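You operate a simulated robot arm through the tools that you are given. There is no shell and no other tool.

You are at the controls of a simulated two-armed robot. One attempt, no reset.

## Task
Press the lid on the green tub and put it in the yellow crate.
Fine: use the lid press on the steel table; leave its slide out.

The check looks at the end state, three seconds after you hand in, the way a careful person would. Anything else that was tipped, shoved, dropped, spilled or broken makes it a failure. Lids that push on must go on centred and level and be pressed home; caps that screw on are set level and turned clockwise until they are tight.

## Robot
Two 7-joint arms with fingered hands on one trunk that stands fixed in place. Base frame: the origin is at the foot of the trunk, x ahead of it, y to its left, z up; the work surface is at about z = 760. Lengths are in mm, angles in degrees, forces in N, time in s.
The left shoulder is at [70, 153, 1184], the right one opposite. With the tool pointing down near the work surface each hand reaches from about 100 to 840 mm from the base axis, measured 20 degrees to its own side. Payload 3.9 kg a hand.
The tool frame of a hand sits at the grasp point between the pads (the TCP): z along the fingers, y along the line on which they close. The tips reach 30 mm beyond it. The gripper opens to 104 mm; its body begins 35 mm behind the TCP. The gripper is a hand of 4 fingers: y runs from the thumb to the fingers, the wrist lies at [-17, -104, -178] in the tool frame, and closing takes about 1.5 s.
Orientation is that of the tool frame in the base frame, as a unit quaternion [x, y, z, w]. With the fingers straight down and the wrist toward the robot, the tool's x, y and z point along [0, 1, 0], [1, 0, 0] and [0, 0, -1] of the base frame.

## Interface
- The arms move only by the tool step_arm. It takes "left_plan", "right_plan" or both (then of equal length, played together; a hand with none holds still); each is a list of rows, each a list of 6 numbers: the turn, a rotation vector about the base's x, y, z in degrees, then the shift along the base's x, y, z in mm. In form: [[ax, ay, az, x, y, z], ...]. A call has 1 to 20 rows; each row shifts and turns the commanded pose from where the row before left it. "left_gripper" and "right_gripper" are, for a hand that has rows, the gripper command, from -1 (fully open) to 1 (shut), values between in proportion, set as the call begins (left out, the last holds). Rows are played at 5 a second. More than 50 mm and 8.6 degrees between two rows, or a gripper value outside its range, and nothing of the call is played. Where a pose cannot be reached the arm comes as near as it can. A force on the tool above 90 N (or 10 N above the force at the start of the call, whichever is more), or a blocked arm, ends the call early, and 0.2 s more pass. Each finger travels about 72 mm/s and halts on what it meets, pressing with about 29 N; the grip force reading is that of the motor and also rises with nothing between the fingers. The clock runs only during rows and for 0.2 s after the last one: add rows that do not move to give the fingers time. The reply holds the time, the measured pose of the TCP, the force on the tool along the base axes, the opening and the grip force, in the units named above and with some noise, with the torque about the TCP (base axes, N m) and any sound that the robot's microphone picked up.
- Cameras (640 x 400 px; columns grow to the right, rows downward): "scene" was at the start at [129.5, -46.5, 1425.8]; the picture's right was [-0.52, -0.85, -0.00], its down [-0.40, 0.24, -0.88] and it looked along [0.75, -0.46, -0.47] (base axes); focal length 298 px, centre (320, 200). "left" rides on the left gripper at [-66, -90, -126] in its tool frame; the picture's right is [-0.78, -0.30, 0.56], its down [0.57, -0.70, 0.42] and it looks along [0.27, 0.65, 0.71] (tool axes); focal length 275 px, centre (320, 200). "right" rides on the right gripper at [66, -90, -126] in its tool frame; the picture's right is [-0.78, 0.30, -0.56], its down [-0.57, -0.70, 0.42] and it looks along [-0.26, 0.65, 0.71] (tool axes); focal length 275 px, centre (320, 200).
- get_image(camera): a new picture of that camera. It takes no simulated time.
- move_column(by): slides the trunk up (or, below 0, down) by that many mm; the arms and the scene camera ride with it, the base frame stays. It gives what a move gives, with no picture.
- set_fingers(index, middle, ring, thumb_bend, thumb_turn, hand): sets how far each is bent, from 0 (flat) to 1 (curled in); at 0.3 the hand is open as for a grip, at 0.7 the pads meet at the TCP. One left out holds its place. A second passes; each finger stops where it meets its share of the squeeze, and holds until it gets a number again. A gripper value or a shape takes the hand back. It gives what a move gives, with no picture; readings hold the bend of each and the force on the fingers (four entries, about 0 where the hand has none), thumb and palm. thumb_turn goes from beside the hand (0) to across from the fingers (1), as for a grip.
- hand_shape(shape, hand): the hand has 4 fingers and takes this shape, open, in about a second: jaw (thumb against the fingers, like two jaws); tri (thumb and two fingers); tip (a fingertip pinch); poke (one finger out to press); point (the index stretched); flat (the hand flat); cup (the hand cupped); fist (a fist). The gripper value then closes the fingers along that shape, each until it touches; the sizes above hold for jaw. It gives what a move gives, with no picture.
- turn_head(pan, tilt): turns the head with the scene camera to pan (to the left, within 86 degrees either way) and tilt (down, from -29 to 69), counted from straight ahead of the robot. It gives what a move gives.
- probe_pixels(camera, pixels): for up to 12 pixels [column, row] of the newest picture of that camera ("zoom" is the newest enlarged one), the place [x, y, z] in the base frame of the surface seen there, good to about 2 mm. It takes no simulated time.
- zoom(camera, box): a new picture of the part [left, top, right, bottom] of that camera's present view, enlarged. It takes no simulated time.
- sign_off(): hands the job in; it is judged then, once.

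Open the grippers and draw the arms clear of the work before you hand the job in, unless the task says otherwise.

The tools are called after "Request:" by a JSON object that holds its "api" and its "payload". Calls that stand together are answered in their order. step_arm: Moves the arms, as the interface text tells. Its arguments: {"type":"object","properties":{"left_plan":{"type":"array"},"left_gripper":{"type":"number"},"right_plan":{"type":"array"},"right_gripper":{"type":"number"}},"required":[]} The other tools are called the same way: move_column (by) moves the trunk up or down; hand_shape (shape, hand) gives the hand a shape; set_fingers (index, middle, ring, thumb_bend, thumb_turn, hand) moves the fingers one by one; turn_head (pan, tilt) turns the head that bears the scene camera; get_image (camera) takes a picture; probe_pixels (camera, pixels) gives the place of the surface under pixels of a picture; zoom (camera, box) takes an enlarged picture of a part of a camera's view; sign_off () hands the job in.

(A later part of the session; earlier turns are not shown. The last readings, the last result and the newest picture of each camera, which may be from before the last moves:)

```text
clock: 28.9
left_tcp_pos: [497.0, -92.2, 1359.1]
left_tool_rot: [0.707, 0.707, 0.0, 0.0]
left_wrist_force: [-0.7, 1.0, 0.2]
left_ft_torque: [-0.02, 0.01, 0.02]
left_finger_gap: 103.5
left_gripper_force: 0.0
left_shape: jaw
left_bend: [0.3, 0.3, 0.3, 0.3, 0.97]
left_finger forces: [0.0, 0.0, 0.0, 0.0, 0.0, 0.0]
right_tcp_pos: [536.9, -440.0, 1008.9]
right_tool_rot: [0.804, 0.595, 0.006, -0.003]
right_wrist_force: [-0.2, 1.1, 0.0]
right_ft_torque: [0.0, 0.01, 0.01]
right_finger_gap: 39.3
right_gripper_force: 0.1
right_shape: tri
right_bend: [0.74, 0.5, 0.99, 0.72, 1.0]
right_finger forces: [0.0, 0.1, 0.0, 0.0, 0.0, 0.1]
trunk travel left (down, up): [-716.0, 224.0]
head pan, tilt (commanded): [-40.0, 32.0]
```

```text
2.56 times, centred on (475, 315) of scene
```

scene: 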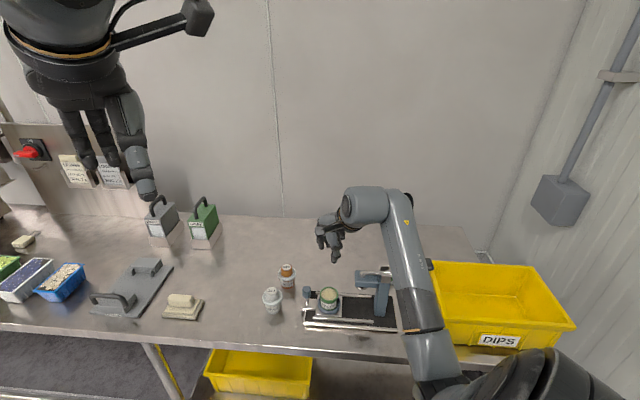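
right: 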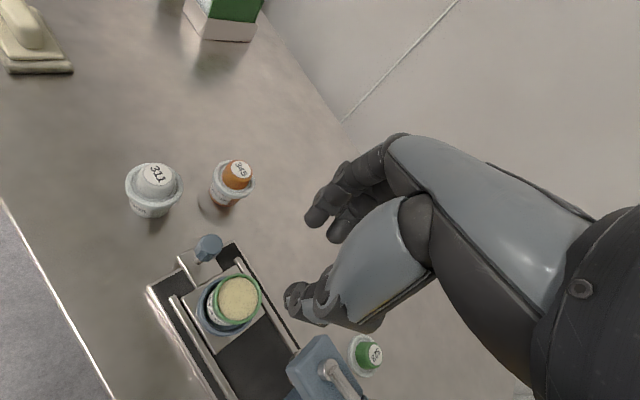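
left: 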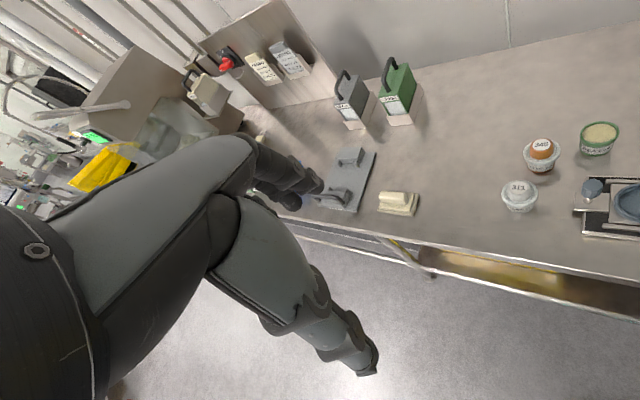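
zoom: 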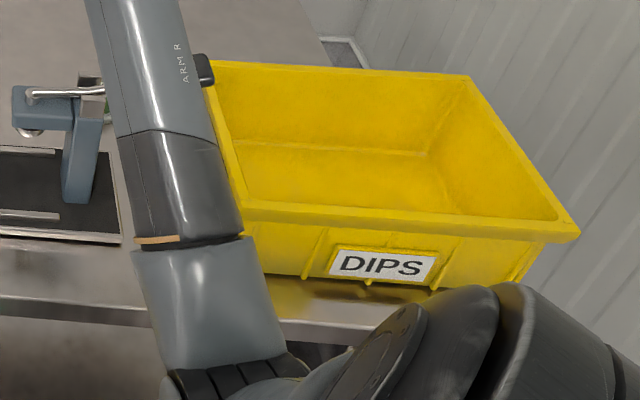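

The table edge runs at 45° (x−y≈815) so the hanging elbow is off the table; the crate spans corners (401,-724), (264,-590), (72,-791), (209,-925), rim z 882. I next learn how the lever behaves (slide still out, nothing under the ram): move above the paddle at (366,-611).

Request:
{"api": "step_arm", "payload": {"right_plan": [[0, 0, 0, 0, 0, 30], [0, 0, -3, -15, -15, 20], [0, 0, -4, -26, -26, 0], [0, 0, -4, -26, -26, 0], [0, 0, -4, -26, -26, 0], [0, 0, -4, -26, -26, 0], [0, 0, -4, -26, -26, 0], [0, 0, 0, -26, -26, 0], [0, 0, 0, 0, 0, 0]]}}

Request:
{"api": "hand_shape", "payload": {"hand": "right", "shape": "fist"}}

Request:
{"api": "get_image", "payload": {"camera": "right"}}

Request:
{"api": "get_image", "payload": {"camera": "scene"}}

```text
clock: 30.9
left_tcp_pos: [498.0, -92.0, 1359.4]
left_tool_rot: [0.707, 0.708, 0.0, -0.001]
left_wrist_force: [0.3, -0.5, 0.1]
left_ft_torque: [-0.01, 0.0, -0.03]
left_finger_gap: 103.7
left_gripper_force: 0.0
left_shape: jaw
left_bend: [0.3, 0.3, 0.3, 0.3, 0.97]
left_finger forces: [0.0, 0.0, 0.0, 0.0, 0.0, 0.0]
right_tcp_pos: [364.5, -612.1, 1062.4]
right_tool_rot: [0.906, 0.423, 0.005, -0.001]
right_wrist_force: [1.0, -0.5, 0.6]
right_ft_torque: [-0.01, 0.03, 0.0]
right_finger_gap: 39.4
right_gripper_force: 0.0
right_shape: tri
right_bend: [0.74, 0.5, 0.99, 0.72, 1.0]
right_finger forces: [0.0, 0.1, 0.1, 0.0, 0.0, 0.0]
trunk travel left (down, up): [-716.0, 224.0]
head pan, tilt (commanded): [-40.0, 32.0]
```

```text
clock: 31.8
left_tcp_pos: [496.8, -92.1, 1359.8]
left_tool_rot: [0.707, 0.707, 0.0, 0.0]
left_wrist_force: [-0.9, 0.8, 0.4]
left_ft_torque: [0.02, -0.04, -0.01]
left_finger_gap: 103.9
left_gripper_force: 0.1
left_shape: jaw
left_bend: [0.3, 0.3, 0.3, 0.3, 0.97]
left_finger forces: [0.0, 0.1, 0.1, 0.0, 0.0, 0.1]
right_tcp_pos: [364.0, -611.4, 1064.2]
right_tool_rot: [0.906, 0.422, 0.007, -0.001]
right_wrist_force: [-0.6, -0.6, 0.6]
right_ft_torque: [-0.01, -0.03, -0.02]
right_finger_gap: 0.1
right_gripper_force: 0.1
right_shape: fist
right_bend: [1.0, 1.0, 1.0, 0.84, 0.84]
right_finger forces: [0.0, 0.0, 0.0, 0.1, 0.0, 0.1]
trunk travel left (down, up): [-716.0, 224.0]
head pan, tilt (commanded): [-40.0, 32.0]
```

```text
taken
```

right: 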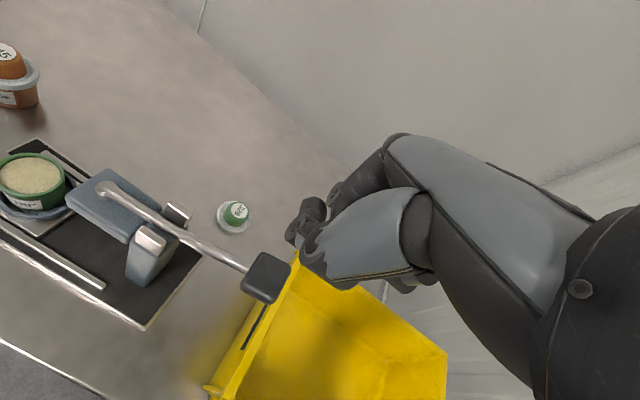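

```text
taken
```

scene: 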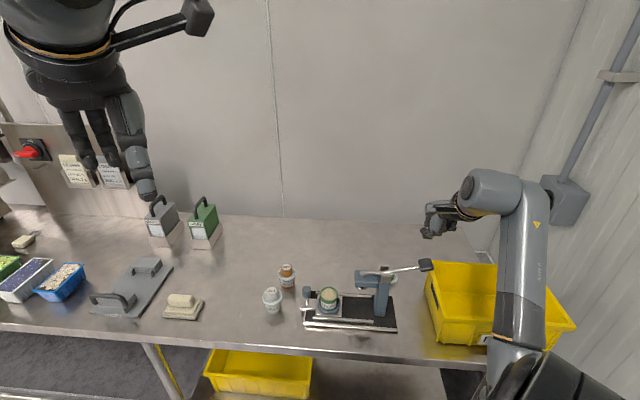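

From here the right camera shows the lever well. I zoom in on the head, cheeks and rod and on the fist to understand the linkage.

Request:
{"api": "zoom", "payload": {"camera": "right", "box": [70, 150, 310, 310]}}

Request:
{"api": "zoom", "payload": {"camera": "scene", "box": [340, 160, 540, 320]}}

```text
2.50 times, centred on (190, 230) of right
```

zoom: 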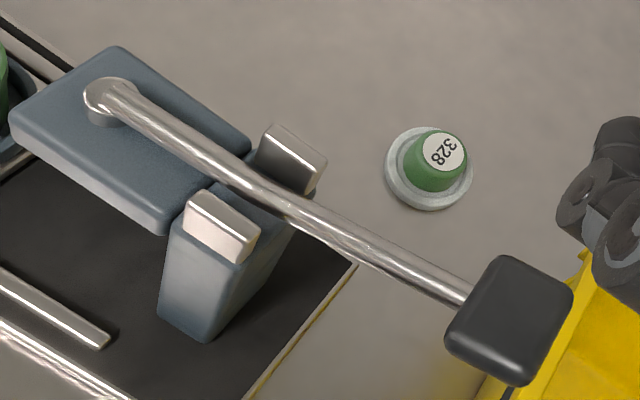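

```text
2.50 times, centred on (440, 240) of scene
```

zoom: 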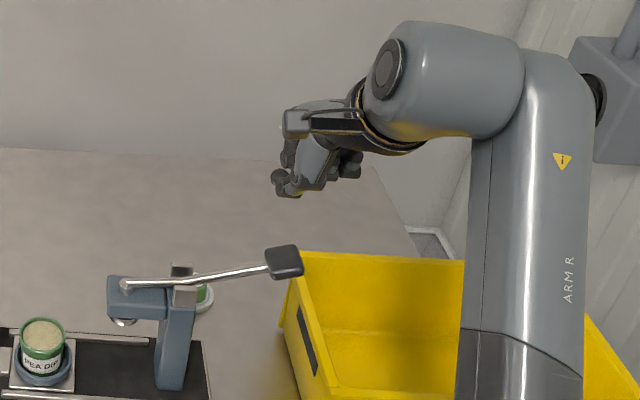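

I probe points along the rod, cheeks, and paddle in a fresh zoom to determine the lever's slope and possible pivot.

Request:
{"api": "zoom", "payload": {"camera": "right", "box": [70, 150, 310, 310]}}

Request:
{"api": "probe_pixels", "payload": {"camera": "zoom", "pixels": [[110, 92], [150, 115], [190, 142], [230, 170], [270, 197], [310, 217], [350, 237], [390, 257], [430, 277], [455, 290], [510, 310], [510, 275]]}}

Request:
{"api": "probe_pixels", "payload": {"camera": "zoom", "pixels": [[100, 118], [100, 135], [90, 100], [60, 100], [180, 190], [290, 150], [220, 225], [490, 265], [545, 295], [480, 350], [430, 350], [125, 55]]}}

```text
2.50 times, centred on (190, 230) of right
```

zoom: 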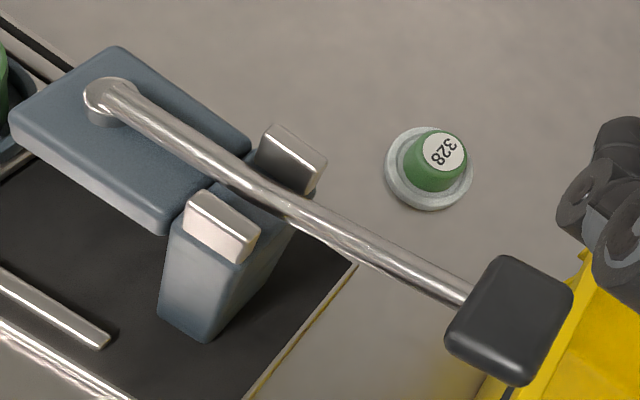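

```text
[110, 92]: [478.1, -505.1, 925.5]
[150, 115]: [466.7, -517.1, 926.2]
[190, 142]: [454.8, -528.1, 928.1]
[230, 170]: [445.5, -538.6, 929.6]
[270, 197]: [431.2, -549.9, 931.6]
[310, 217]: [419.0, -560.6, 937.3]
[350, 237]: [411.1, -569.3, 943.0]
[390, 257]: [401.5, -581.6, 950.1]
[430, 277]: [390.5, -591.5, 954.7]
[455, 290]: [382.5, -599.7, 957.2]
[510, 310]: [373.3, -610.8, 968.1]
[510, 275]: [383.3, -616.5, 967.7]
```

```text
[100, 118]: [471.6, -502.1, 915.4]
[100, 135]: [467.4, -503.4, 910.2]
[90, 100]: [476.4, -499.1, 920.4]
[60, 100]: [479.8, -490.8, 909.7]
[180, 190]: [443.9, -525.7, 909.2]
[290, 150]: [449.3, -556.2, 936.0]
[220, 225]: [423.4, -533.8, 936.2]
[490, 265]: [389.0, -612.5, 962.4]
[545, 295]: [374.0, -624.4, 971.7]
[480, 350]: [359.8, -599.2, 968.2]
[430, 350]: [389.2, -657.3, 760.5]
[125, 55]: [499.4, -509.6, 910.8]
```

The rod bends at the cheeks (front arm ~5°, rear arm ~20° up), so it's a rocker pivoted between the cheeks with its front end on the ram stem — I must find out whether the paddle goes down or up. I probe the fist's lowest surfaces before touching.

Request:
{"api": "zoom", "payload": {"camera": "scene", "box": [400, 180, 480, 250]}}

Request:
{"api": "probe_pixels", "payload": {"camera": "zoom", "pixels": [[250, 310], [270, 330], [300, 345], [340, 345], [380, 320], [420, 290], [455, 300], [470, 310], [240, 280], [310, 280], [360, 300], [500, 280]]}}

```text
5.71 times, centred on (440, 215) of scene
```

zoom: 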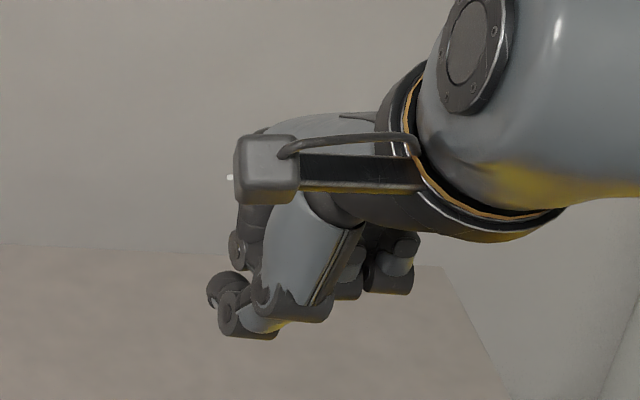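

```text
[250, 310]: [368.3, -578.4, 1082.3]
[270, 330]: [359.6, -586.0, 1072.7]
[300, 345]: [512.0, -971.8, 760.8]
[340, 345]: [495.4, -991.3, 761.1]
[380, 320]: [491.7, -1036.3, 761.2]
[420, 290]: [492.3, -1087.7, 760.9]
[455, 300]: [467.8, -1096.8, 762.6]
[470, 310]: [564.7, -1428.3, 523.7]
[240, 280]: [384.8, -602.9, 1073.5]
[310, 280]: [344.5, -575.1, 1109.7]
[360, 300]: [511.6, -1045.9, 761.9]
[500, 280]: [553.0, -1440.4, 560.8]
```

The fist's underside is about 5–8 mm above the TCP height, so contact with the paddle (top z≈969) is expected near TCP z≈963. I shift slightly and descend to z≈980.

Request:
{"api": "step_arm", "payload": {"right_plan": [[0, 0, 0, 0, -5, -25], [0, 0, 0, 0, -5, -25], [0, 0, 0, 0, 0, -25], [0, 0, 0, 0, 0, -8], [0, 0, 0, 0, 0, 0]]}}

Request:
{"api": "get_image", "payload": {"camera": "right"}}

Request:
{"api": "zoom", "payload": {"camera": "scene", "box": [340, 200, 500, 320]}}

```text
clock: 33.0
left_tcp_pos: [496.6, -92.7, 1359.8]
left_tool_rot: [0.707, 0.707, 0.0, 0.0]
left_wrist_force: [0.0, -0.3, 0.3]
left_ft_torque: [0.0, 0.02, 0.01]
left_finger_gap: 103.9
left_gripper_force: 0.1
left_shape: jaw
left_bend: [0.3, 0.3, 0.3, 0.3, 0.97]
left_finger forces: [0.0, 0.1, 0.0, 0.1, 0.0, 0.0]
right_tcp_pos: [367.9, -621.5, 981.1]
right_tool_rot: [0.906, 0.422, 0.006, -0.002]
right_wrist_force: [-0.4, -0.7, 0.2]
right_ft_torque: [-0.03, -0.03, -0.01]
right_finger_gap: 0.0
right_gripper_force: 0.0
right_shape: fist
right_bend: [1.0, 1.0, 1.0, 0.84, 0.84]
right_finger forces: [0.1, 0.1, 0.1, 0.1, 0.0, 0.0]
trunk travel left (down, up): [-716.0, 224.0]
head pan, tilt (commanded): [-40.0, 32.0]
```

```text
taken
```

right: 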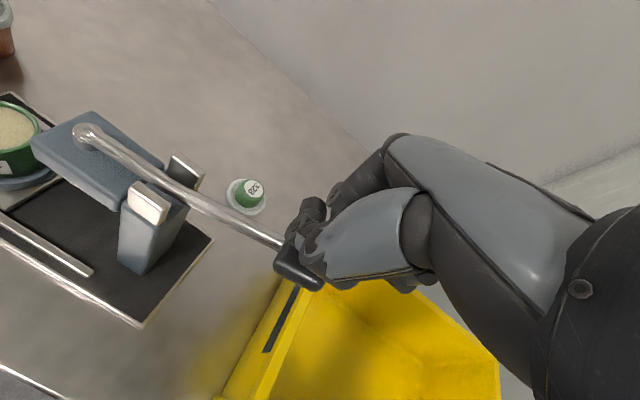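

```text
3.33 times, centred on (420, 260) of scene
```

zoom: 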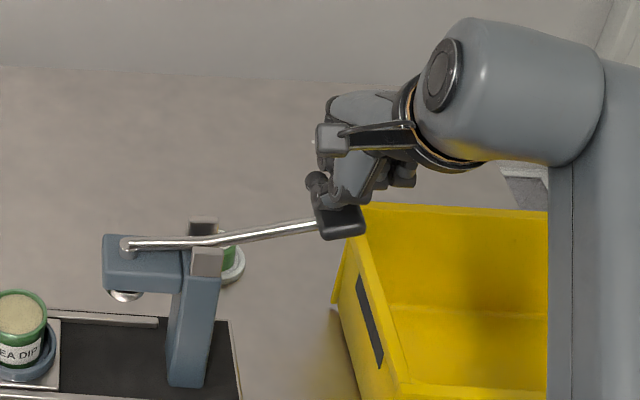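

The fist is directly above the paddle. I step down slowly 3 mm per row watching the force.

Request:
{"api": "step_arm", "payload": {"right_plan": [[0, 0, 0, 0, 0, -4], [0, 0, 0, 0, 0, -4], [0, 0, 0, 0, 0, -4], [0, 0, 0, 0, 0, -4], [0, 0, 0, 0, 0, 0]]}}

Request:
{"api": "zoom", "payload": {"camera": "scene", "box": [340, 200, 500, 320]}}

```text
clock: 34.2
left_tcp_pos: [496.5, -91.9, 1359.6]
left_tool_rot: [0.707, 0.707, 0.0, 0.001]
left_wrist_force: [0.3, -0.4, -0.9]
left_ft_torque: [0.03, 0.0, -0.01]
left_finger_gap: 103.9
left_gripper_force: 0.0
left_shape: jaw
left_bend: [0.3, 0.3, 0.3, 0.3, 0.97]
left_finger forces: [0.0, 0.1, 0.1, 0.0, 0.1, 0.1]
right_tcp_pos: [367.1, -621.4, 964.1]
right_tool_rot: [0.906, 0.423, 0.005, -0.001]
right_wrist_force: [0.0, 0.3, 1.1]
right_ft_torque: [0.01, 0.0, 0.04]
right_finger_gap: 0.1
right_gripper_force: 0.0
right_shape: fist
right_bend: [1.0, 1.0, 1.0, 0.85, 0.84]
right_finger forces: [0.0, 0.0, 0.1, 0.1, 0.8, 0.0]
trunk travel left (down, up): [-716.0, 224.0]
head pan, tilt (commanded): [-40.0, 32.0]
```

```text
3.33 times, centred on (420, 260) of scene
```

zoom: 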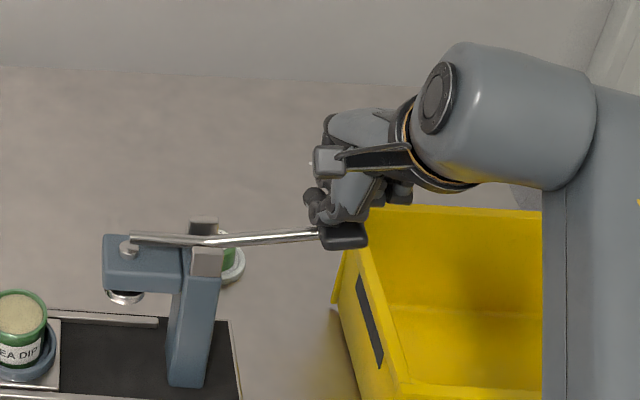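

The paddle moved down with only ~1 N and the rod's front end lifted off the stem, the ram apparently unchanged. I push a further 12 mm to see whether the ram responds at all.

Request:
{"api": "zoom", "payload": {"camera": "scene", "box": [355, 250, 425, 310]}}

Request:
{"api": "step_arm", "payload": {"right_plan": [[0, 0, 0, 0, 0, -4], [0, 0, 0, 0, 0, -4], [0, 0, 0, 0, 0, -4], [0, 0, 0, 0, 0, 0]]}}

Request:
{"api": "zoom", "payload": {"camera": "scene", "box": [355, 250, 425, 310]}}

```text
6.67 times, centred on (390, 280) of scene
```

zoom: 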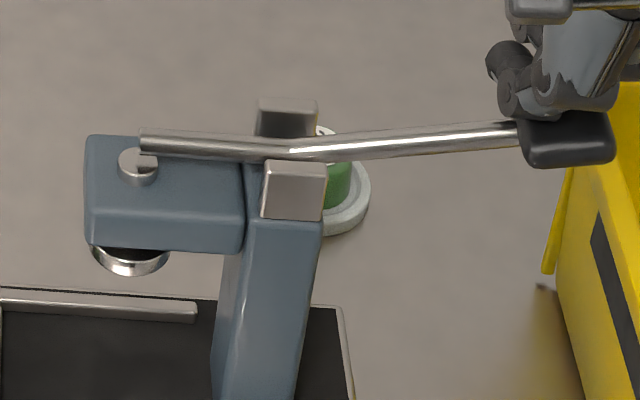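

```text
clock: 35.2
left_tcp_pos: [497.3, -92.0, 1359.8]
left_tool_rot: [0.707, 0.707, 0.0, 0.0]
left_wrist_force: [-0.3, -0.5, 0.4]
left_ft_torque: [0.01, 0.0, -0.01]
left_finger_gap: 103.3
left_gripper_force: 0.0
left_shape: jaw
left_bend: [0.3, 0.3, 0.3, 0.3, 0.97]
left_finger forces: [0.1, 0.0, 0.0, 0.0, 0.0, 0.0]
right_tcp_pos: [364.3, -622.5, 950.9]
right_tool_rot: [0.906, 0.422, 0.006, -0.002]
right_wrist_force: [0.3, -0.1, 1.9]
right_ft_torque: [0.04, -0.06, -0.01]
right_finger_gap: 0.1
right_gripper_force: 0.0
right_shape: fist
right_bend: [1.0, 1.0, 1.0, 0.85, 0.84]
right_finger forces: [0.0, 0.0, 0.0, 0.0, 1.1, 0.0]
trunk travel left (down, up): [-716.0, 224.0]
head pan, tilt (commanded): [-40.0, 32.0]
```

```text
6.67 times, centred on (390, 280) of scene
```

zoom: 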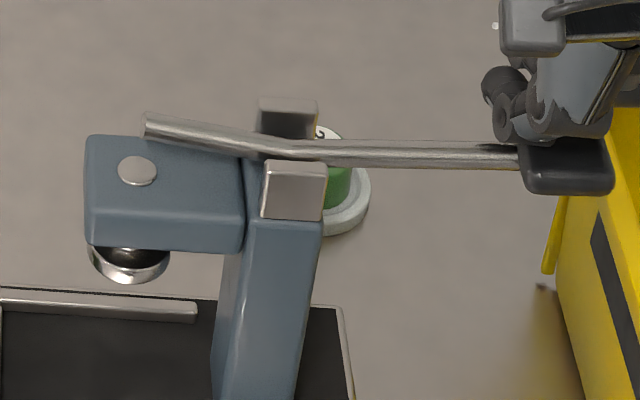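

Now the stem has sunk into the head and the ram is lower (zoom y 265→275): pressing the paddle down does drive the ram down. I raise the fist to see whether the lever springs back.

Request:
{"api": "step_arm", "payload": {"right_plan": [[0, 0, 0, 0, 0, 10], [0, 0, 0, 0, 0, 15], [0, 0, 0, 0, 0, 15], [0, 0, 0, 0, 0, 0]]}}

Request:
{"api": "zoom", "payload": {"camera": "scene", "box": [355, 240, 445, 310]}}

```text
clock: 36.2
left_tcp_pos: [498.0, -90.7, 1360.7]
left_tool_rot: [0.707, 0.707, 0.0, 0.0]
left_wrist_force: [0.5, -0.6, 0.7]
left_ft_torque: [-0.01, 0.04, 0.01]
left_finger_gap: 103.6
left_gripper_force: 0.0
left_shape: jaw
left_bend: [0.3, 0.3, 0.3, 0.3, 0.97]
left_finger forces: [0.0, 0.1, 0.0, 0.1, 0.1, 0.0]
right_tcp_pos: [366.5, -622.9, 990.6]
right_tool_rot: [0.906, 0.423, 0.006, -0.002]
right_wrist_force: [-0.1, -0.1, -0.3]
right_ft_torque: [-0.03, -0.02, 0.0]
right_finger_gap: 0.0
right_gripper_force: 0.1
right_shape: fist
right_bend: [1.0, 1.0, 1.0, 0.85, 0.84]
right_finger forces: [0.0, 0.0, 0.1, 0.0, 0.0, 0.1]
trunk travel left (down, up): [-716.0, 224.0]
head pan, tilt (commanded): [-40.0, 32.0]
```

```text
5.71 times, centred on (400, 275) of scene
```

zoom: 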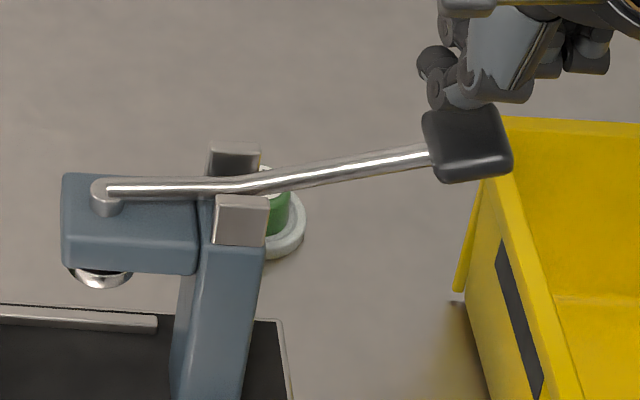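

The lever springs back up, and it yields downward to only ~2 N, so light contact from above is harmless. Now the lid: I raise, switch to an open "tri" shape, and move above the lid at (505.6,-676.5).

Request:
{"api": "step_arm", "payload": {"right_plan": [[0, 0, 0, 0, 0, 35], [0, 0, 0, 0, 0, 35], [0, 0, 0, 0, 0, 0]]}}

Request:
{"api": "hand_shape", "payload": {"hand": "right", "shape": "tri"}}

Request:
{"api": "step_arm", "payload": {"right_plan": [[0, 0, 0, 25, -8, 0], [0, 0, 0, 35, -14, 0], [0, 0, 0, 35, -14, -20], [0, 0, 0, 30, -12, -20], [0, 0, 0, 14, -5.5, -20], [0, 0, 0, 0, 0, 0]], "right_gripper": -1}}

Request:
{"api": "get_image", "payload": {"camera": "right"}}

Request:
{"api": "get_image", "payload": {"camera": "scene"}}

```text
clock: 37.0
left_tcp_pos: [497.9, -92.6, 1359.5]
left_tool_rot: [0.707, 0.707, 0.0, -0.001]
left_wrist_force: [0.5, -0.3, 0.3]
left_ft_torque: [-0.01, 0.0, -0.01]
left_finger_gap: 103.4
left_gripper_force: 0.0
left_shape: jaw
left_bend: [0.3, 0.3, 0.3, 0.3, 0.97]
left_finger forces: [0.0, 0.1, 0.0, 0.0, 0.1, 0.1]
right_tcp_pos: [366.2, -621.5, 1062.0]
right_tool_rot: [0.906, 0.423, 0.007, -0.002]
right_wrist_force: [0.3, -0.5, 0.4]
right_ft_torque: [0.01, 0.02, -0.02]
right_finger_gap: 0.0
right_gripper_force: 0.0
right_shape: fist
right_bend: [1.0, 1.0, 1.0, 0.85, 0.84]
right_finger forces: [0.0, 0.0, 0.0, 0.0, 0.1, 0.0]
trunk travel left (down, up): [-716.0, 224.0]
head pan, tilt (commanded): [-40.0, 32.0]
```

```text
clock: 37.9
left_tcp_pos: [496.6, -92.2, 1359.7]
left_tool_rot: [0.707, 0.707, 0.0, 0.001]
left_wrist_force: [-0.9, 0.1, 0.4]
left_ft_torque: [-0.05, -0.02, 0.0]
left_finger_gap: 103.6
left_gripper_force: 0.0
left_shape: jaw
left_bend: [0.3, 0.3, 0.3, 0.3, 0.97]
left_finger forces: [0.1, 0.0, 0.1, 0.0, 0.0, 0.0]
right_tcp_pos: [366.0, -620.9, 1062.8]
right_tool_rot: [0.906, 0.423, 0.005, -0.002]
right_wrist_force: [-0.2, -0.3, 0.1]
right_ft_torque: [-0.01, 0.01, 0.0]
right_finger_gap: 103.7
right_gripper_force: 0.1
right_shape: tri
right_bend: [0.3, 0.3, 0.99, 0.3, 0.97]
right_finger forces: [0.0, 0.0, 0.0, 0.0, 0.0, 0.1]
trunk travel left (down, up): [-716.0, 224.0]
head pan, tilt (commanded): [-40.0, 32.0]
```

```text
clock: 39.3
left_tcp_pos: [496.2, -92.1, 1360.1]
left_tool_rot: [0.707, 0.707, 0.0, 0.0]
left_wrist_force: [0.7, -0.9, -0.1]
left_ft_torque: [0.0, 0.01, 0.02]
left_finger_gap: 103.9
left_gripper_force: 0.1
left_shape: jaw
left_bend: [0.3, 0.3, 0.3, 0.3, 0.97]
left_finger forces: [0.0, 0.1, 0.0, 0.1, 0.0, 0.0]
right_tcp_pos: [504.6, -675.7, 1001.2]
right_tool_rot: [0.906, 0.423, 0.005, 0.0]
right_wrist_force: [0.0, 0.8, -0.6]
right_ft_torque: [0.0, 0.03, 0.0]
right_finger_gap: 103.7
right_gripper_force: 0.1
right_shape: tri
right_bend: [0.3, 0.3, 0.99, 0.3, 0.97]
right_finger forces: [0.0, 0.1, 0.0, 0.1, 0.1, 0.1]
trunk travel left (down, up): [-716.0, 224.0]
head pan, tilt (commanded): [-40.0, 32.0]
```

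```text
taken
```

right: 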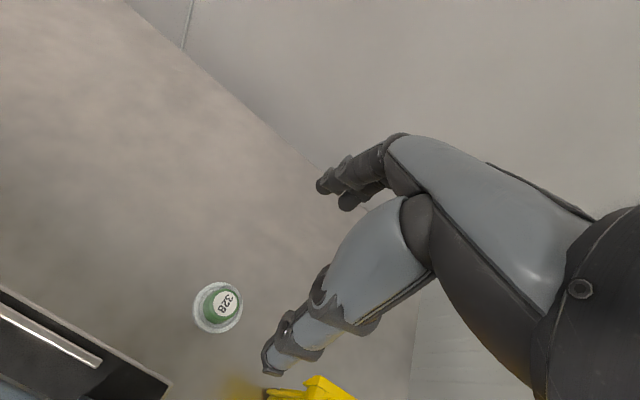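

```text
taken
```

scene: 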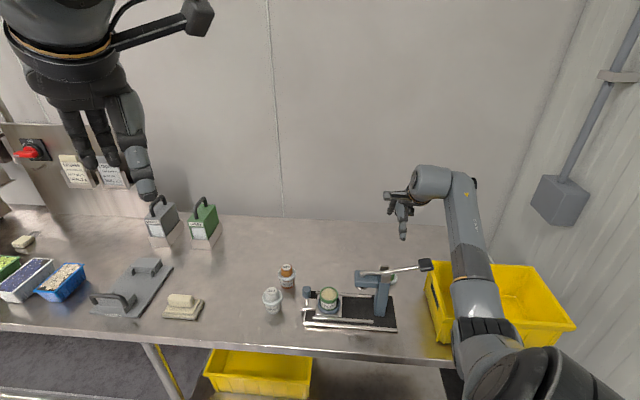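

The hand is above the lid without reach trouble. I check the forearm's height near the crate and paddle by probing scene (455,210), (465,250), (478,300), (485,335).

Request:
{"api": "probe_pixels", "payload": {"camera": "scene", "pixels": [[455, 200], [460, 230], [468, 260], [478, 300], [485, 335], [450, 235], [455, 265], [480, 245], [425, 265], [500, 370]]}}

Request:
{"api": "zoom", "payload": {"camera": "right", "box": [185, 270, 255, 340]}}

Request:
{"api": "probe_pixels", "payload": {"camera": "zoom", "pixels": [[345, 190], [300, 190], [390, 185], [345, 150], [345, 230], [200, 200], [310, 80], [425, 160], [300, 320], [220, 270], [230, 130], [400, 270]]}}

```text
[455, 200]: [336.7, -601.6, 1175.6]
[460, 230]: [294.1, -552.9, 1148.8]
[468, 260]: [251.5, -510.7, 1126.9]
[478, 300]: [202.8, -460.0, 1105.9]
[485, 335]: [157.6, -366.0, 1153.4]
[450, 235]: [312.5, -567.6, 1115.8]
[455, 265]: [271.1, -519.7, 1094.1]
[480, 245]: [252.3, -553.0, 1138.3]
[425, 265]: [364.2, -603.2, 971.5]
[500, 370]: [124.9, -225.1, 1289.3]
```

```text
5.71 times, centred on (220, 305) of right
```

zoom: 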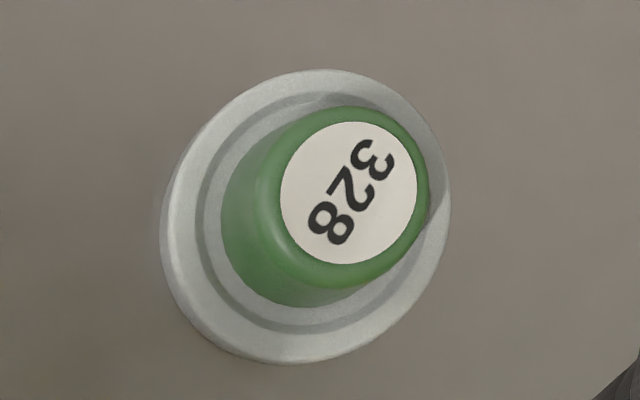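

```text
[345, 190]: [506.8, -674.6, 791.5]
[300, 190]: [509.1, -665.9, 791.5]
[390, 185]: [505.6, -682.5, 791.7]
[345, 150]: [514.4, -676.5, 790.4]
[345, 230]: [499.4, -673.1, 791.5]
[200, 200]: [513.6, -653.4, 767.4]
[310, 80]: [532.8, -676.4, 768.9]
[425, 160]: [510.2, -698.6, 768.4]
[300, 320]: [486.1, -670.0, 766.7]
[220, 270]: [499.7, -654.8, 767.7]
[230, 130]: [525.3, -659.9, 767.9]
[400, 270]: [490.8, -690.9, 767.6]
```

Lid centre is confirmed at ≈(506.2,-675.8), top z 791.5. I lower the trunk 20 mm for reach margin, then tilt the hand 8° (wrist up) and descend to z≈835 above the lid.

Request:
{"api": "move_column", "payload": {"by": -20}}

Request:
{"api": "step_arm", "payload": {"right_plan": [[2.57, 3.06, 0, 0, 0, -15], [2.57, 3.06, 0, 1.5, 0, -25], [0, 0, 0, 0, 0, -30], [0, 0, 0, 0, 0, -30], [0, 0, 0, 0, 0, -25], [0, 0, 0, 0, 0, -20], [0, 0, 0, 0, 0, 0]]}}

Request:
{"api": "get_image", "payload": {"camera": "right"}}

Request:
{"api": "get_image", "payload": {"camera": "scene"}}

```text
clock: 40.0
left_tcp_pos: [496.2, -91.6, 1340.2]
left_tool_rot: [0.707, 0.707, -0.001, 0.0]
left_wrist_force: [0.8, -0.3, -0.3]
left_ft_torque: [0.0, -0.02, 0.03]
left_finger_gap: 103.8
left_gripper_force: 0.0
left_shape: jaw
left_bend: [0.3, 0.3, 0.3, 0.3, 0.97]
left_finger forces: [0.1, 0.0, 0.1, 0.0, 0.0, 0.0]
right_tcp_pos: [505.6, -676.0, 980.4]
right_tool_rot: [0.906, 0.423, 0.005, -0.001]
right_wrist_force: [0.6, 0.0, 0.4]
right_ft_torque: [0.0, 0.05, 0.02]
right_finger_gap: 103.7
right_gripper_force: 0.0
right_shape: tri
right_bend: [0.3, 0.3, 0.99, 0.3, 0.97]
right_finger forces: [0.0, 0.0, 0.0, 0.0, 0.0, 0.0]
trunk travel left (down, up): [-696.0, 244.0]
head pan, tilt (commanded): [-40.0, 32.0]
```

```text
clock: 41.6
left_tcp_pos: [497.3, -92.4, 1339.2]
left_tool_rot: [0.707, 0.707, -0.001, -0.001]
left_wrist_force: [-0.1, -0.3, -0.4]
left_ft_torque: [0.02, 0.04, -0.01]
left_finger_gap: 103.8
left_gripper_force: 0.1
left_shape: jaw
left_bend: [0.3, 0.3, 0.3, 0.3, 0.97]
left_finger forces: [0.0, 0.1, 0.1, 0.0, 0.0, 0.0]
right_tcp_pos: [507.2, -676.7, 836.2]
right_tool_rot: [0.905, 0.421, -0.025, -0.064]
right_wrist_force: [-0.3, -0.6, -0.8]
right_ft_torque: [-0.05, -0.03, 0.0]
right_finger_gap: 103.6
right_gripper_force: 0.0
right_shape: tri
right_bend: [0.3, 0.3, 0.99, 0.3, 0.97]
right_finger forces: [0.1, 0.0, 0.0, 0.0, 0.0, 0.0]
trunk travel left (down, up): [-696.0, 244.0]
head pan, tilt (commanded): [-40.0, 32.0]
```

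```text
taken
```

right: 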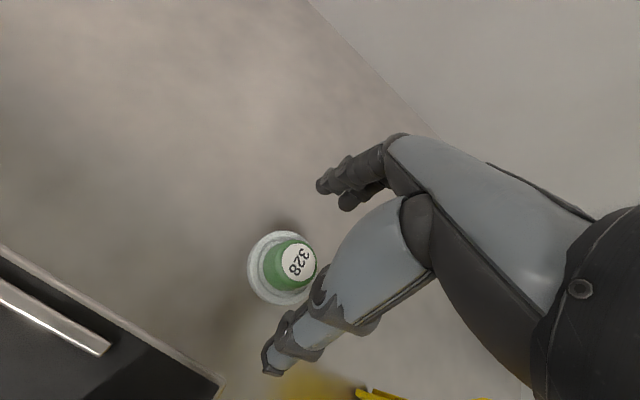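

```text
taken
```

scene: 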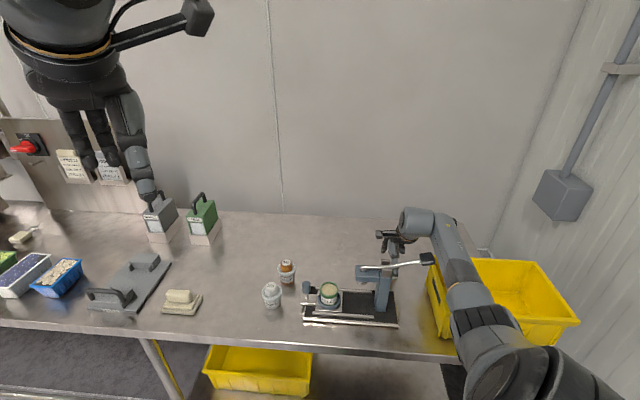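

TCP is at (507,-677,836) with the 8° tilt. I zoom in on the wrist/lever region for clearance.

Request:
{"api": "zoom", "payload": {"camera": "scene", "box": [340, 190, 500, 330]}}

Request:
{"api": "zoom", "payload": {"camera": "right", "box": [220, 160, 400, 390]}}

```text
2.86 times, centred on (420, 260) of scene
```

zoom: 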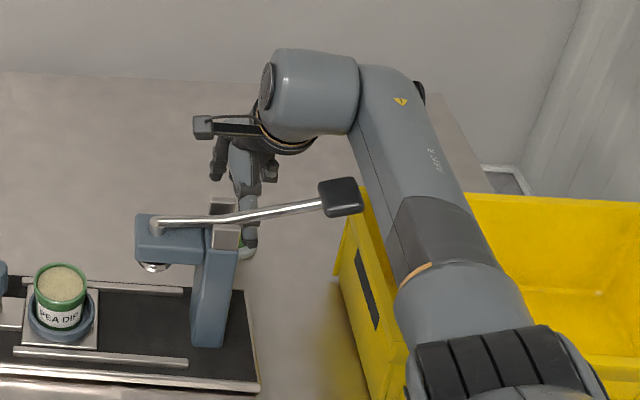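

```text
1.74 times, centred on (310, 275) of right
```

zoom: 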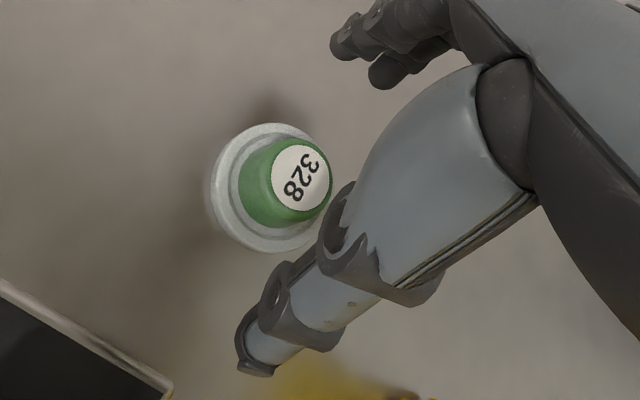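

The forearm runs close beside the paddle (zoom (340,195)). I probe the forearm's left edge and the paddle in a fresh zoom to measure the gap.

Request:
{"api": "zoom", "payload": {"camera": "scene", "box": [400, 210, 480, 290]}}

Request:
{"api": "probe_pixels", "payload": {"camera": "zoom", "pixels": [[260, 120], [275, 165], [290, 190], [305, 240], [320, 280], [340, 200], [330, 150], [235, 195], [250, 210], [200, 180], [350, 330], [240, 80]]}}

```text
5.00 times, centred on (440, 250) of scene
```

zoom: 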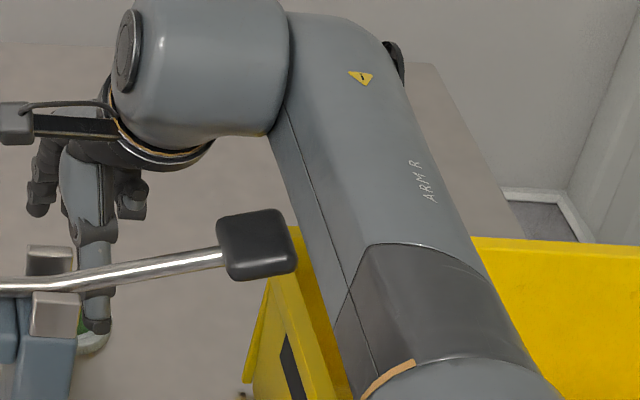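

```text
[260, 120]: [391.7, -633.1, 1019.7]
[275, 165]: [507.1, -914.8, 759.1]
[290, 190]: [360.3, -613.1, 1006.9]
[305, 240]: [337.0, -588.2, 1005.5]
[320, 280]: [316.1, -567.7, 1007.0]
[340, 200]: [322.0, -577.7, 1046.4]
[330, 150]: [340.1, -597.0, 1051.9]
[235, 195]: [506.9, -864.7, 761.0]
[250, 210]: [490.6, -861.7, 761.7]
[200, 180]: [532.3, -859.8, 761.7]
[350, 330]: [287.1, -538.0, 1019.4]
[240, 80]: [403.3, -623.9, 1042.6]
```

The forearm's lower edge is around z≈1005 directly above the paddle (971), leaving ~20 mm after descending. I lower to TCP z≈806 in small steps.

Request:
{"api": "step_arm", "payload": {"right_plan": [[0, 0, 0, 0, 0, -8], [0, 0, 0, 0, 0, -8], [0, 0, 0, 0, 0, -7], [0, 0, 0, 0, 0, -6], [0, 0, 0, 0, 0, 0]]}}

Request:
{"api": "zoom", "payload": {"camera": "scene", "box": [360, 210, 480, 310]}}

Request:
{"api": "get_image", "payload": {"camera": "right"}}

```text
clock: 42.8
left_tcp_pos: [496.5, -92.8, 1339.6]
left_tool_rot: [0.707, 0.707, 0.0, 0.0]
left_wrist_force: [0.2, 1.0, 0.6]
left_ft_torque: [0.01, 0.0, 0.01]
left_finger_gap: 103.7
left_gripper_force: 0.0
left_shape: jaw
left_bend: [0.3, 0.3, 0.3, 0.3, 0.97]
left_finger forces: [0.0, 0.0, 0.0, 0.0, 0.1, 0.0]
right_tcp_pos: [506.4, -676.3, 807.0]
right_tool_rot: [0.904, 0.421, -0.023, -0.065]
right_wrist_force: [0.7, -0.3, 0.6]
right_ft_torque: [-0.01, -0.04, 0.0]
right_finger_gap: 103.7
right_gripper_force: 0.1
right_shape: tri
right_bend: [0.3, 0.3, 0.99, 0.3, 0.97]
right_finger forces: [0.1, 0.0, 0.0, 0.0, 0.0, 0.0]
trunk travel left (down, up): [-696.0, 244.0]
head pan, tilt (commanded): [-40.0, 32.0]
```

```text
4.00 times, centred on (420, 260) of scene
```

zoom: 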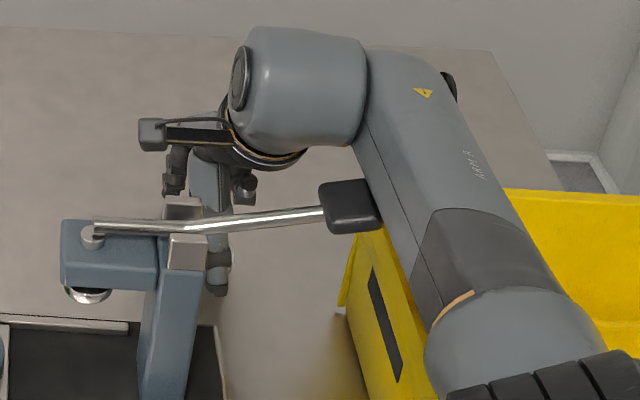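

```text
taken
```

right: 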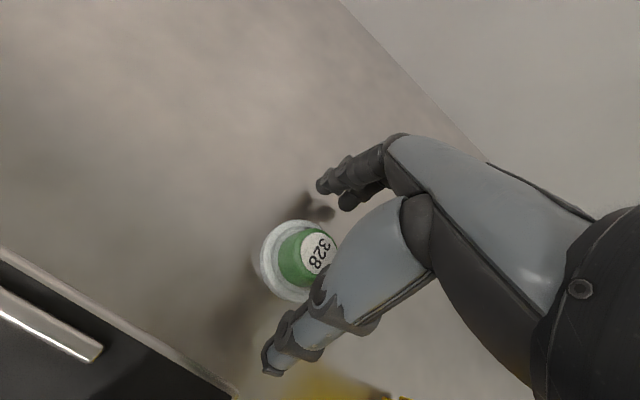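

The hand is around the lid with no contact forces. I close the tri-grip on the knob.

Request:
{"api": "step_arm", "payload": {"right_plan": [[0, 0, 0, 0, 0, 0], [0, 0, 0, 0, 0, 0], [0, 0, 0, 0, 0, 0], [0, 0, 0, 0, 0, 0], [0, 0, 0, 0, 0, 0], [0, 0, 0, 0, 0, 0], [0, 0, 0, 0, 0, 0], [0, 0, 0, 0, 0, 0]], "right_gripper": 0.6}}

Request:
{"api": "get_image", "payload": {"camera": "right"}}

Request:
{"api": "zoom", "payload": {"camera": "right", "box": [230, 170, 400, 350]}}

```text
clock: 44.6
left_tcp_pos: [497.0, -91.2, 1340.1]
left_tool_rot: [0.708, 0.707, 0.0, 0.0]
left_wrist_force: [0.6, 1.2, -0.5]
left_ft_torque: [-0.01, 0.02, 0.02]
left_finger_gap: 103.5
left_gripper_force: 0.1
left_shape: jaw
left_bend: [0.3, 0.3, 0.3, 0.3, 0.97]
left_finger forces: [0.0, 0.0, 0.0, 0.1, 0.0, 0.1]
right_tcp_pos: [507.5, -675.9, 807.4]
right_tool_rot: [0.904, 0.422, -0.023, -0.064]
right_wrist_force: [0.5, 0.6, 1.4]
right_ft_torque: [-0.03, -0.08, 0.02]
right_finger_gap: 28.5
right_gripper_force: 28.6
right_shape: tri
right_bend: [0.74, 0.55, 1.0, 0.74, 1.0]
right_finger forces: [13.5, 12.7, 0.0, 0.0, 25.6, 0.0]
trunk travel left (down, up): [-696.0, 244.0]
head pan, tilt (commanded): [-40.0, 32.0]
```

```text
taken
```

right: 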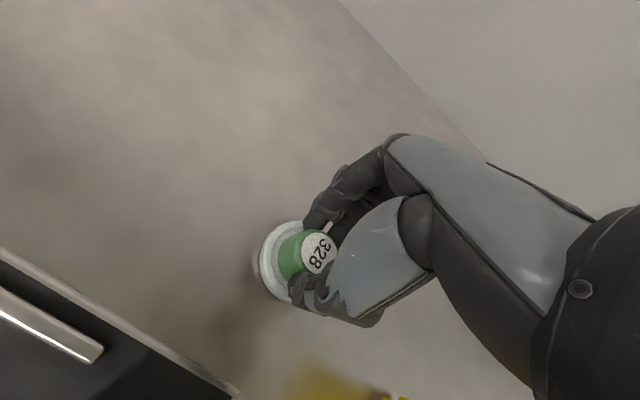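

```text
2.22 times, centred on (315, 260) of right
```

zoom: 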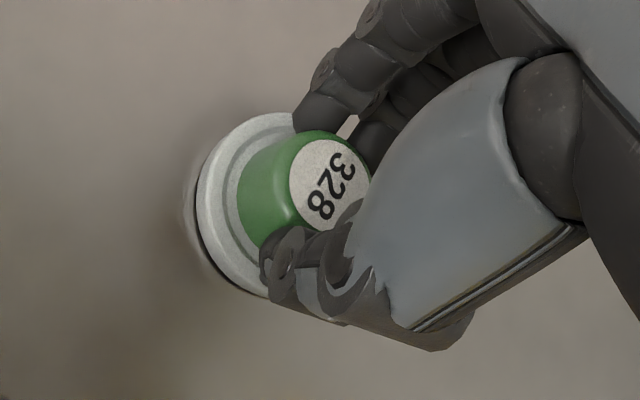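

The grip is balanced (13.5 / 12.7 vs 25.6 N). I check whether the lid stayed flat by probing flange and label points.

Request:
{"api": "probe_pixels", "payload": {"camera": "zoom", "pixels": [[215, 180], [225, 220], [240, 150], [275, 122], [250, 270], [330, 185], [320, 215], [320, 155], [350, 170], [345, 195], [210, 215], [300, 120]]}}

```text
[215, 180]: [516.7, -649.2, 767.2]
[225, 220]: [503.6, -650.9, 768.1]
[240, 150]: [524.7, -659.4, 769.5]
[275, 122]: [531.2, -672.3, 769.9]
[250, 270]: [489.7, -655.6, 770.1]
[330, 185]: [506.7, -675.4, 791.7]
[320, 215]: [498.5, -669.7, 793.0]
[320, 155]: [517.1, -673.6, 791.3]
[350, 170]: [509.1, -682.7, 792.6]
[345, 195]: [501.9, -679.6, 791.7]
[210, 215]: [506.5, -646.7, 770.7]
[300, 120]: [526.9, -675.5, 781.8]
```

The lid is still flat (flange ~768–770, label ~792). I lift it 25 mm and look again.

Request:
{"api": "step_arm", "payload": {"right_plan": [[0, 0, 0, 0, 0, 4], [0, 0, 0, 0, 0, 6], [0, 0, 0, 0, 0, 8], [0, 0, 0, 0, 0, 8], [0, 0, 0, 0, 0, 0]]}}

Request:
{"api": "zoom", "payload": {"camera": "right", "box": [230, 170, 400, 350]}}

Request:
{"api": "probe_pixels", "payload": {"camera": "zoom", "pixels": [[215, 180], [225, 220], [240, 150], [275, 122], [250, 270], [330, 185], [320, 215], [320, 155], [350, 170], [345, 195], [205, 215], [225, 150]]}}

```text
clock: 45.8
left_tcp_pos: [497.0, -91.8, 1339.5]
left_tool_rot: [0.707, 0.707, 0.0, 0.001]
left_wrist_force: [-0.3, -0.6, 0.0]
left_ft_torque: [-0.01, -0.01, -0.02]
left_finger_gap: 103.9
left_gripper_force: 0.0
left_shape: jaw
left_bend: [0.3, 0.3, 0.3, 0.3, 0.97]
left_finger forces: [0.1, 0.1, 0.0, 0.1, 0.0, 0.0]
right_tcp_pos: [506.4, -676.9, 833.3]
right_tool_rot: [0.904, 0.421, -0.023, -0.065]
right_wrist_force: [0.9, 0.7, -0.7]
right_ft_torque: [0.0, 0.0, -0.01]
right_finger_gap: 28.5
right_gripper_force: 29.1
right_shape: tri
right_bend: [0.74, 0.56, 1.0, 0.74, 1.0]
right_finger forces: [13.5, 12.9, 0.0, 0.0, 25.4, 0.1]
trunk travel left (down, up): [-696.0, 244.0]
head pan, tilt (commanded): [-40.0, 32.0]
```

```text
2.22 times, centred on (315, 260) of right
```

zoom: 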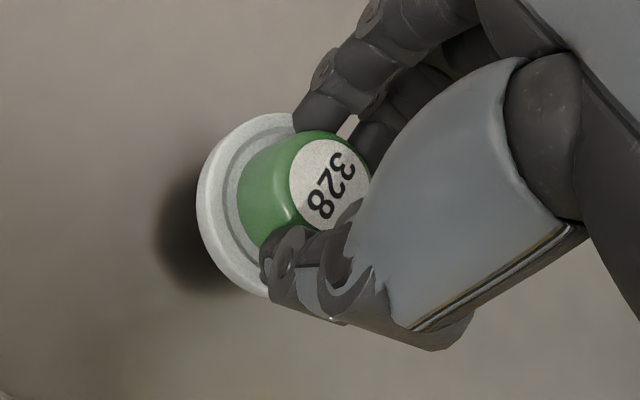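

```text
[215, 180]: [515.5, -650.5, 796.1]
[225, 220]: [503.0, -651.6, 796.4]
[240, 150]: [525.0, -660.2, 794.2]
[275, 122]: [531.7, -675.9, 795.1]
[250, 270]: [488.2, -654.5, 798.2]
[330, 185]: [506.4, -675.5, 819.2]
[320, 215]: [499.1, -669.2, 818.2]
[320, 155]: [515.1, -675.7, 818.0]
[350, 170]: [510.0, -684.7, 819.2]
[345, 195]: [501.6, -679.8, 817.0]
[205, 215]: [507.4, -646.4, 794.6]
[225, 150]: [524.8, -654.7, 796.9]
```

The lid is held level (flange 794–798, top ~818). I raise it well above the press and carry it along the far side of the head toward the nest, turning the hand +20° on the way.

Request:
{"api": "step_arm", "payload": {"right_plan": [[0, 0, 0, 0, 0, 25], [0, 0, 0, 0, 0, 32], [0, 0, 0, 0, 0, 32], [0, 0, 0, 0, 0, 32], [0, 0, 0, 0, 0, 32], [0, 0, 3.4, 20, 29, 0], [0, 0, 3.4, 20, 29, 0], [0, 0, 3.4, 18.6, 29, 0], [0, 0, 3.4, -6, 36, 0], [0, 0, 3.4, -7, 36, 0], [0, 0, 3, -7, 36, 0], [0, 0, 0, -6.3, 36, 0], [0, 0, 0, 0, 0, 0]]}}

Request:
{"api": "get_image", "payload": {"camera": "right"}}

Request:
{"api": "get_image", "payload": {"camera": "scene"}}

```text
clock: 48.6
left_tcp_pos: [496.7, -93.2, 1339.9]
left_tool_rot: [0.708, 0.707, 0.0, 0.001]
left_wrist_force: [-0.3, 0.2, -0.8]
left_ft_torque: [0.0, 0.02, 0.03]
left_finger_gap: 103.6
left_gripper_force: 0.1
left_shape: jaw
left_bend: [0.3, 0.3, 0.3, 0.3, 0.97]
left_finger forces: [0.1, 0.1, 0.1, 0.1, 0.0, 0.0]
right_tcp_pos: [540.3, -444.8, 986.2]
right_tool_rot: [0.816, 0.574, -0.033, -0.06]
right_wrist_force: [-0.5, 0.1, -0.6]
right_ft_torque: [0.0, 0.0, 0.02]
right_finger_gap: 28.1
right_gripper_force: 28.5
right_shape: tri
right_bend: [0.74, 0.56, 1.0, 0.75, 1.0]
right_finger forces: [13.7, 13.3, 0.1, 0.0, 25.3, 0.0]
trunk travel left (down, up): [-696.0, 244.0]
head pan, tilt (commanded): [-40.0, 32.0]
```

```text
taken
```

right: 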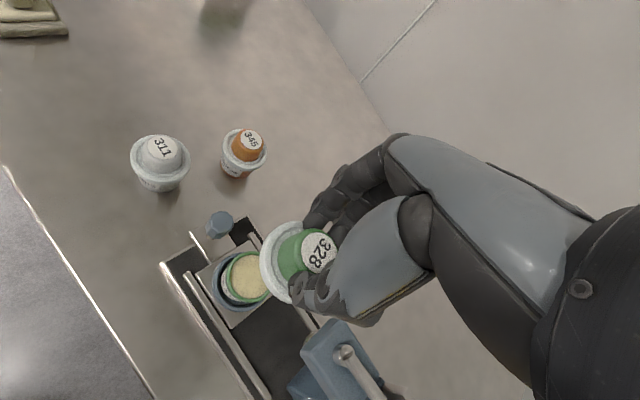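

```text
taken
```

scene: 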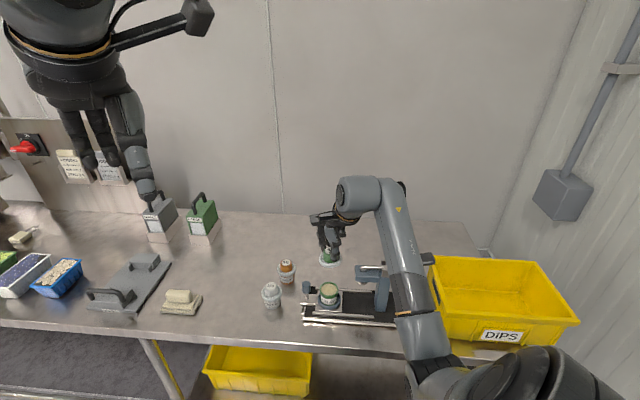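

The lid is above the nest. I measure lid level and centre, plus the tub's rim below, from the right camera.

Request:
{"api": "zoom", "payload": {"camera": "right", "box": [200, 200, 360, 330]}}

Request:
{"api": "probe_pixels", "payload": {"camera": "zoom", "pixels": [[245, 260], [255, 190], [275, 140], [310, 100], [350, 75], [290, 320], [430, 155], [440, 130], [415, 190], [460, 150], [270, 220], [330, 95]]}}

Request:
{"api": "probe_pixels", "payload": {"camera": "zoom", "pixels": [[118, 210], [135, 180], [165, 163], [125, 250], [150, 280], [180, 293], [205, 290], [190, 235], [100, 215], [80, 260], [110, 310], [150, 335]]}}

```text
3.08 times, centred on (280, 265) of right
```

zoom: 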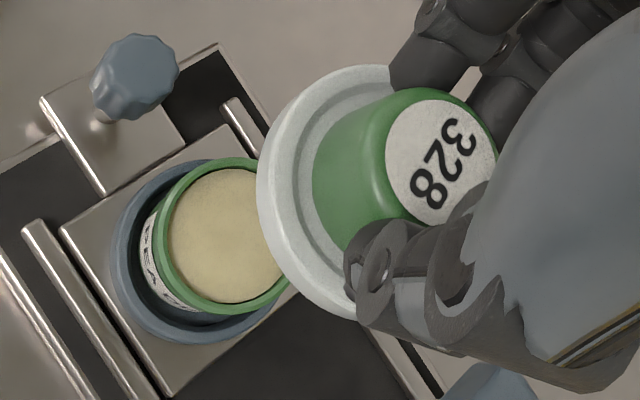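

```text
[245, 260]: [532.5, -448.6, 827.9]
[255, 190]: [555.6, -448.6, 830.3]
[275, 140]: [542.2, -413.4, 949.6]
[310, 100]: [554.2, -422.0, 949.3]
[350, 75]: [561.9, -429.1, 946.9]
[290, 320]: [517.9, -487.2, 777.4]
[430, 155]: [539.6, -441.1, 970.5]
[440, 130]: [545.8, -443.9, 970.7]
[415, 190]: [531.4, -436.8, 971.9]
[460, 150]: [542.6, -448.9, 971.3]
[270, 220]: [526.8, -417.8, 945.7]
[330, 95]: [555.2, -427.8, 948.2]
```

```text
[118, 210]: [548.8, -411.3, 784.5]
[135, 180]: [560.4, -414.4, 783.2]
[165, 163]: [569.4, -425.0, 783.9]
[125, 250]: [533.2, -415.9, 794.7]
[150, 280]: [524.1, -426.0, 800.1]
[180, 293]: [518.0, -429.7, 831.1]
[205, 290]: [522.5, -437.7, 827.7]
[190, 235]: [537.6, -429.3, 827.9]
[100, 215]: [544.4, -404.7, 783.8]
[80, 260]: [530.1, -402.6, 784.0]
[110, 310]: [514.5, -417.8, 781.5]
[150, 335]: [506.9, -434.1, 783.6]
```

I probe flange edge points and the label centre for a precise lid centre and tilt.

Request:
{"api": "probe_pixels", "payload": {"camera": "zoom", "pixels": [[262, 190], [268, 155], [288, 115], [325, 83], [375, 69], [264, 225], [278, 262], [303, 295], [335, 315], [440, 162], [400, 160], [440, 215]]}}

Request:
{"api": "probe_pixels", "payload": {"camera": "zoom", "pixels": [[162, 220], [168, 195], [190, 170], [220, 160], [245, 160], [165, 255], [185, 290], [215, 308], [250, 305], [275, 292], [285, 285], [158, 235]]}}

```text
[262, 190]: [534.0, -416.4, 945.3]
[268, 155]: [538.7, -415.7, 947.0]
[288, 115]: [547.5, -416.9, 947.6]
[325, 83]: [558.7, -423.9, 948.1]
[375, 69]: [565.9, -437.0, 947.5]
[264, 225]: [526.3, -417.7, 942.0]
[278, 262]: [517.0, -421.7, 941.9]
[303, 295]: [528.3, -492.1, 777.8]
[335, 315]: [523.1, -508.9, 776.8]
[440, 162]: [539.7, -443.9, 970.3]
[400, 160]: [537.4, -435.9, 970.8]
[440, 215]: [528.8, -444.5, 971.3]
```

```text
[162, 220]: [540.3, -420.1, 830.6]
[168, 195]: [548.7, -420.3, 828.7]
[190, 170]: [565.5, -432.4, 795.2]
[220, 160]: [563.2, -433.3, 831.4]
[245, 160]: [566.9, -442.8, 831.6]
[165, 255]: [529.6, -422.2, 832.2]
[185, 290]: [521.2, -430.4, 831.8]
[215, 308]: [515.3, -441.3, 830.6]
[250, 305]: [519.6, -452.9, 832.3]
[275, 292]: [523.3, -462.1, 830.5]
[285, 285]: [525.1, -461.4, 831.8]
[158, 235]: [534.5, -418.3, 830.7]
```

I sample flange-top points (not its edges) around the ring to determine the lid's tilt.

Request:
{"api": "probe_pixels", "payload": {"camera": "zoom", "pixels": [[280, 190], [283, 165], [298, 130], [325, 102], [360, 82], [280, 215], [288, 245], [305, 275], [330, 298], [275, 200], [345, 90], [318, 288]]}}

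Request:
{"api": "probe_pixels", "payload": {"camera": "zoom", "pixels": [[395, 165], [405, 130], [425, 108], [455, 105], [480, 120], [490, 150], [480, 178], [410, 195], [430, 218], [455, 205], [440, 160], [470, 165]]}}

```text
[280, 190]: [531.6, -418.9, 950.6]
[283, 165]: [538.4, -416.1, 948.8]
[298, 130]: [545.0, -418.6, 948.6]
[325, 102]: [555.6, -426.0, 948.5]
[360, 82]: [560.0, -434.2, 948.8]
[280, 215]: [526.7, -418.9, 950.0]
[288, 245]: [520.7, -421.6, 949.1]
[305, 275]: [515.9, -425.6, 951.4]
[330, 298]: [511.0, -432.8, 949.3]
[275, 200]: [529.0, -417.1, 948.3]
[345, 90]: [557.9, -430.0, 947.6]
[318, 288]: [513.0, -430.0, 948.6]
```

```text
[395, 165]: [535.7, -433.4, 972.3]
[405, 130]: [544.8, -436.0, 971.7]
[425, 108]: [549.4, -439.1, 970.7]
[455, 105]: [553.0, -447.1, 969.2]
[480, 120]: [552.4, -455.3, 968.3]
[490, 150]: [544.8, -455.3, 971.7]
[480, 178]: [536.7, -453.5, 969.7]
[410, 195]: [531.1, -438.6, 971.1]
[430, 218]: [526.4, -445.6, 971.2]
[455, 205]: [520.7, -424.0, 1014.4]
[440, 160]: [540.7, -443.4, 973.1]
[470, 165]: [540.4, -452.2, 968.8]
```

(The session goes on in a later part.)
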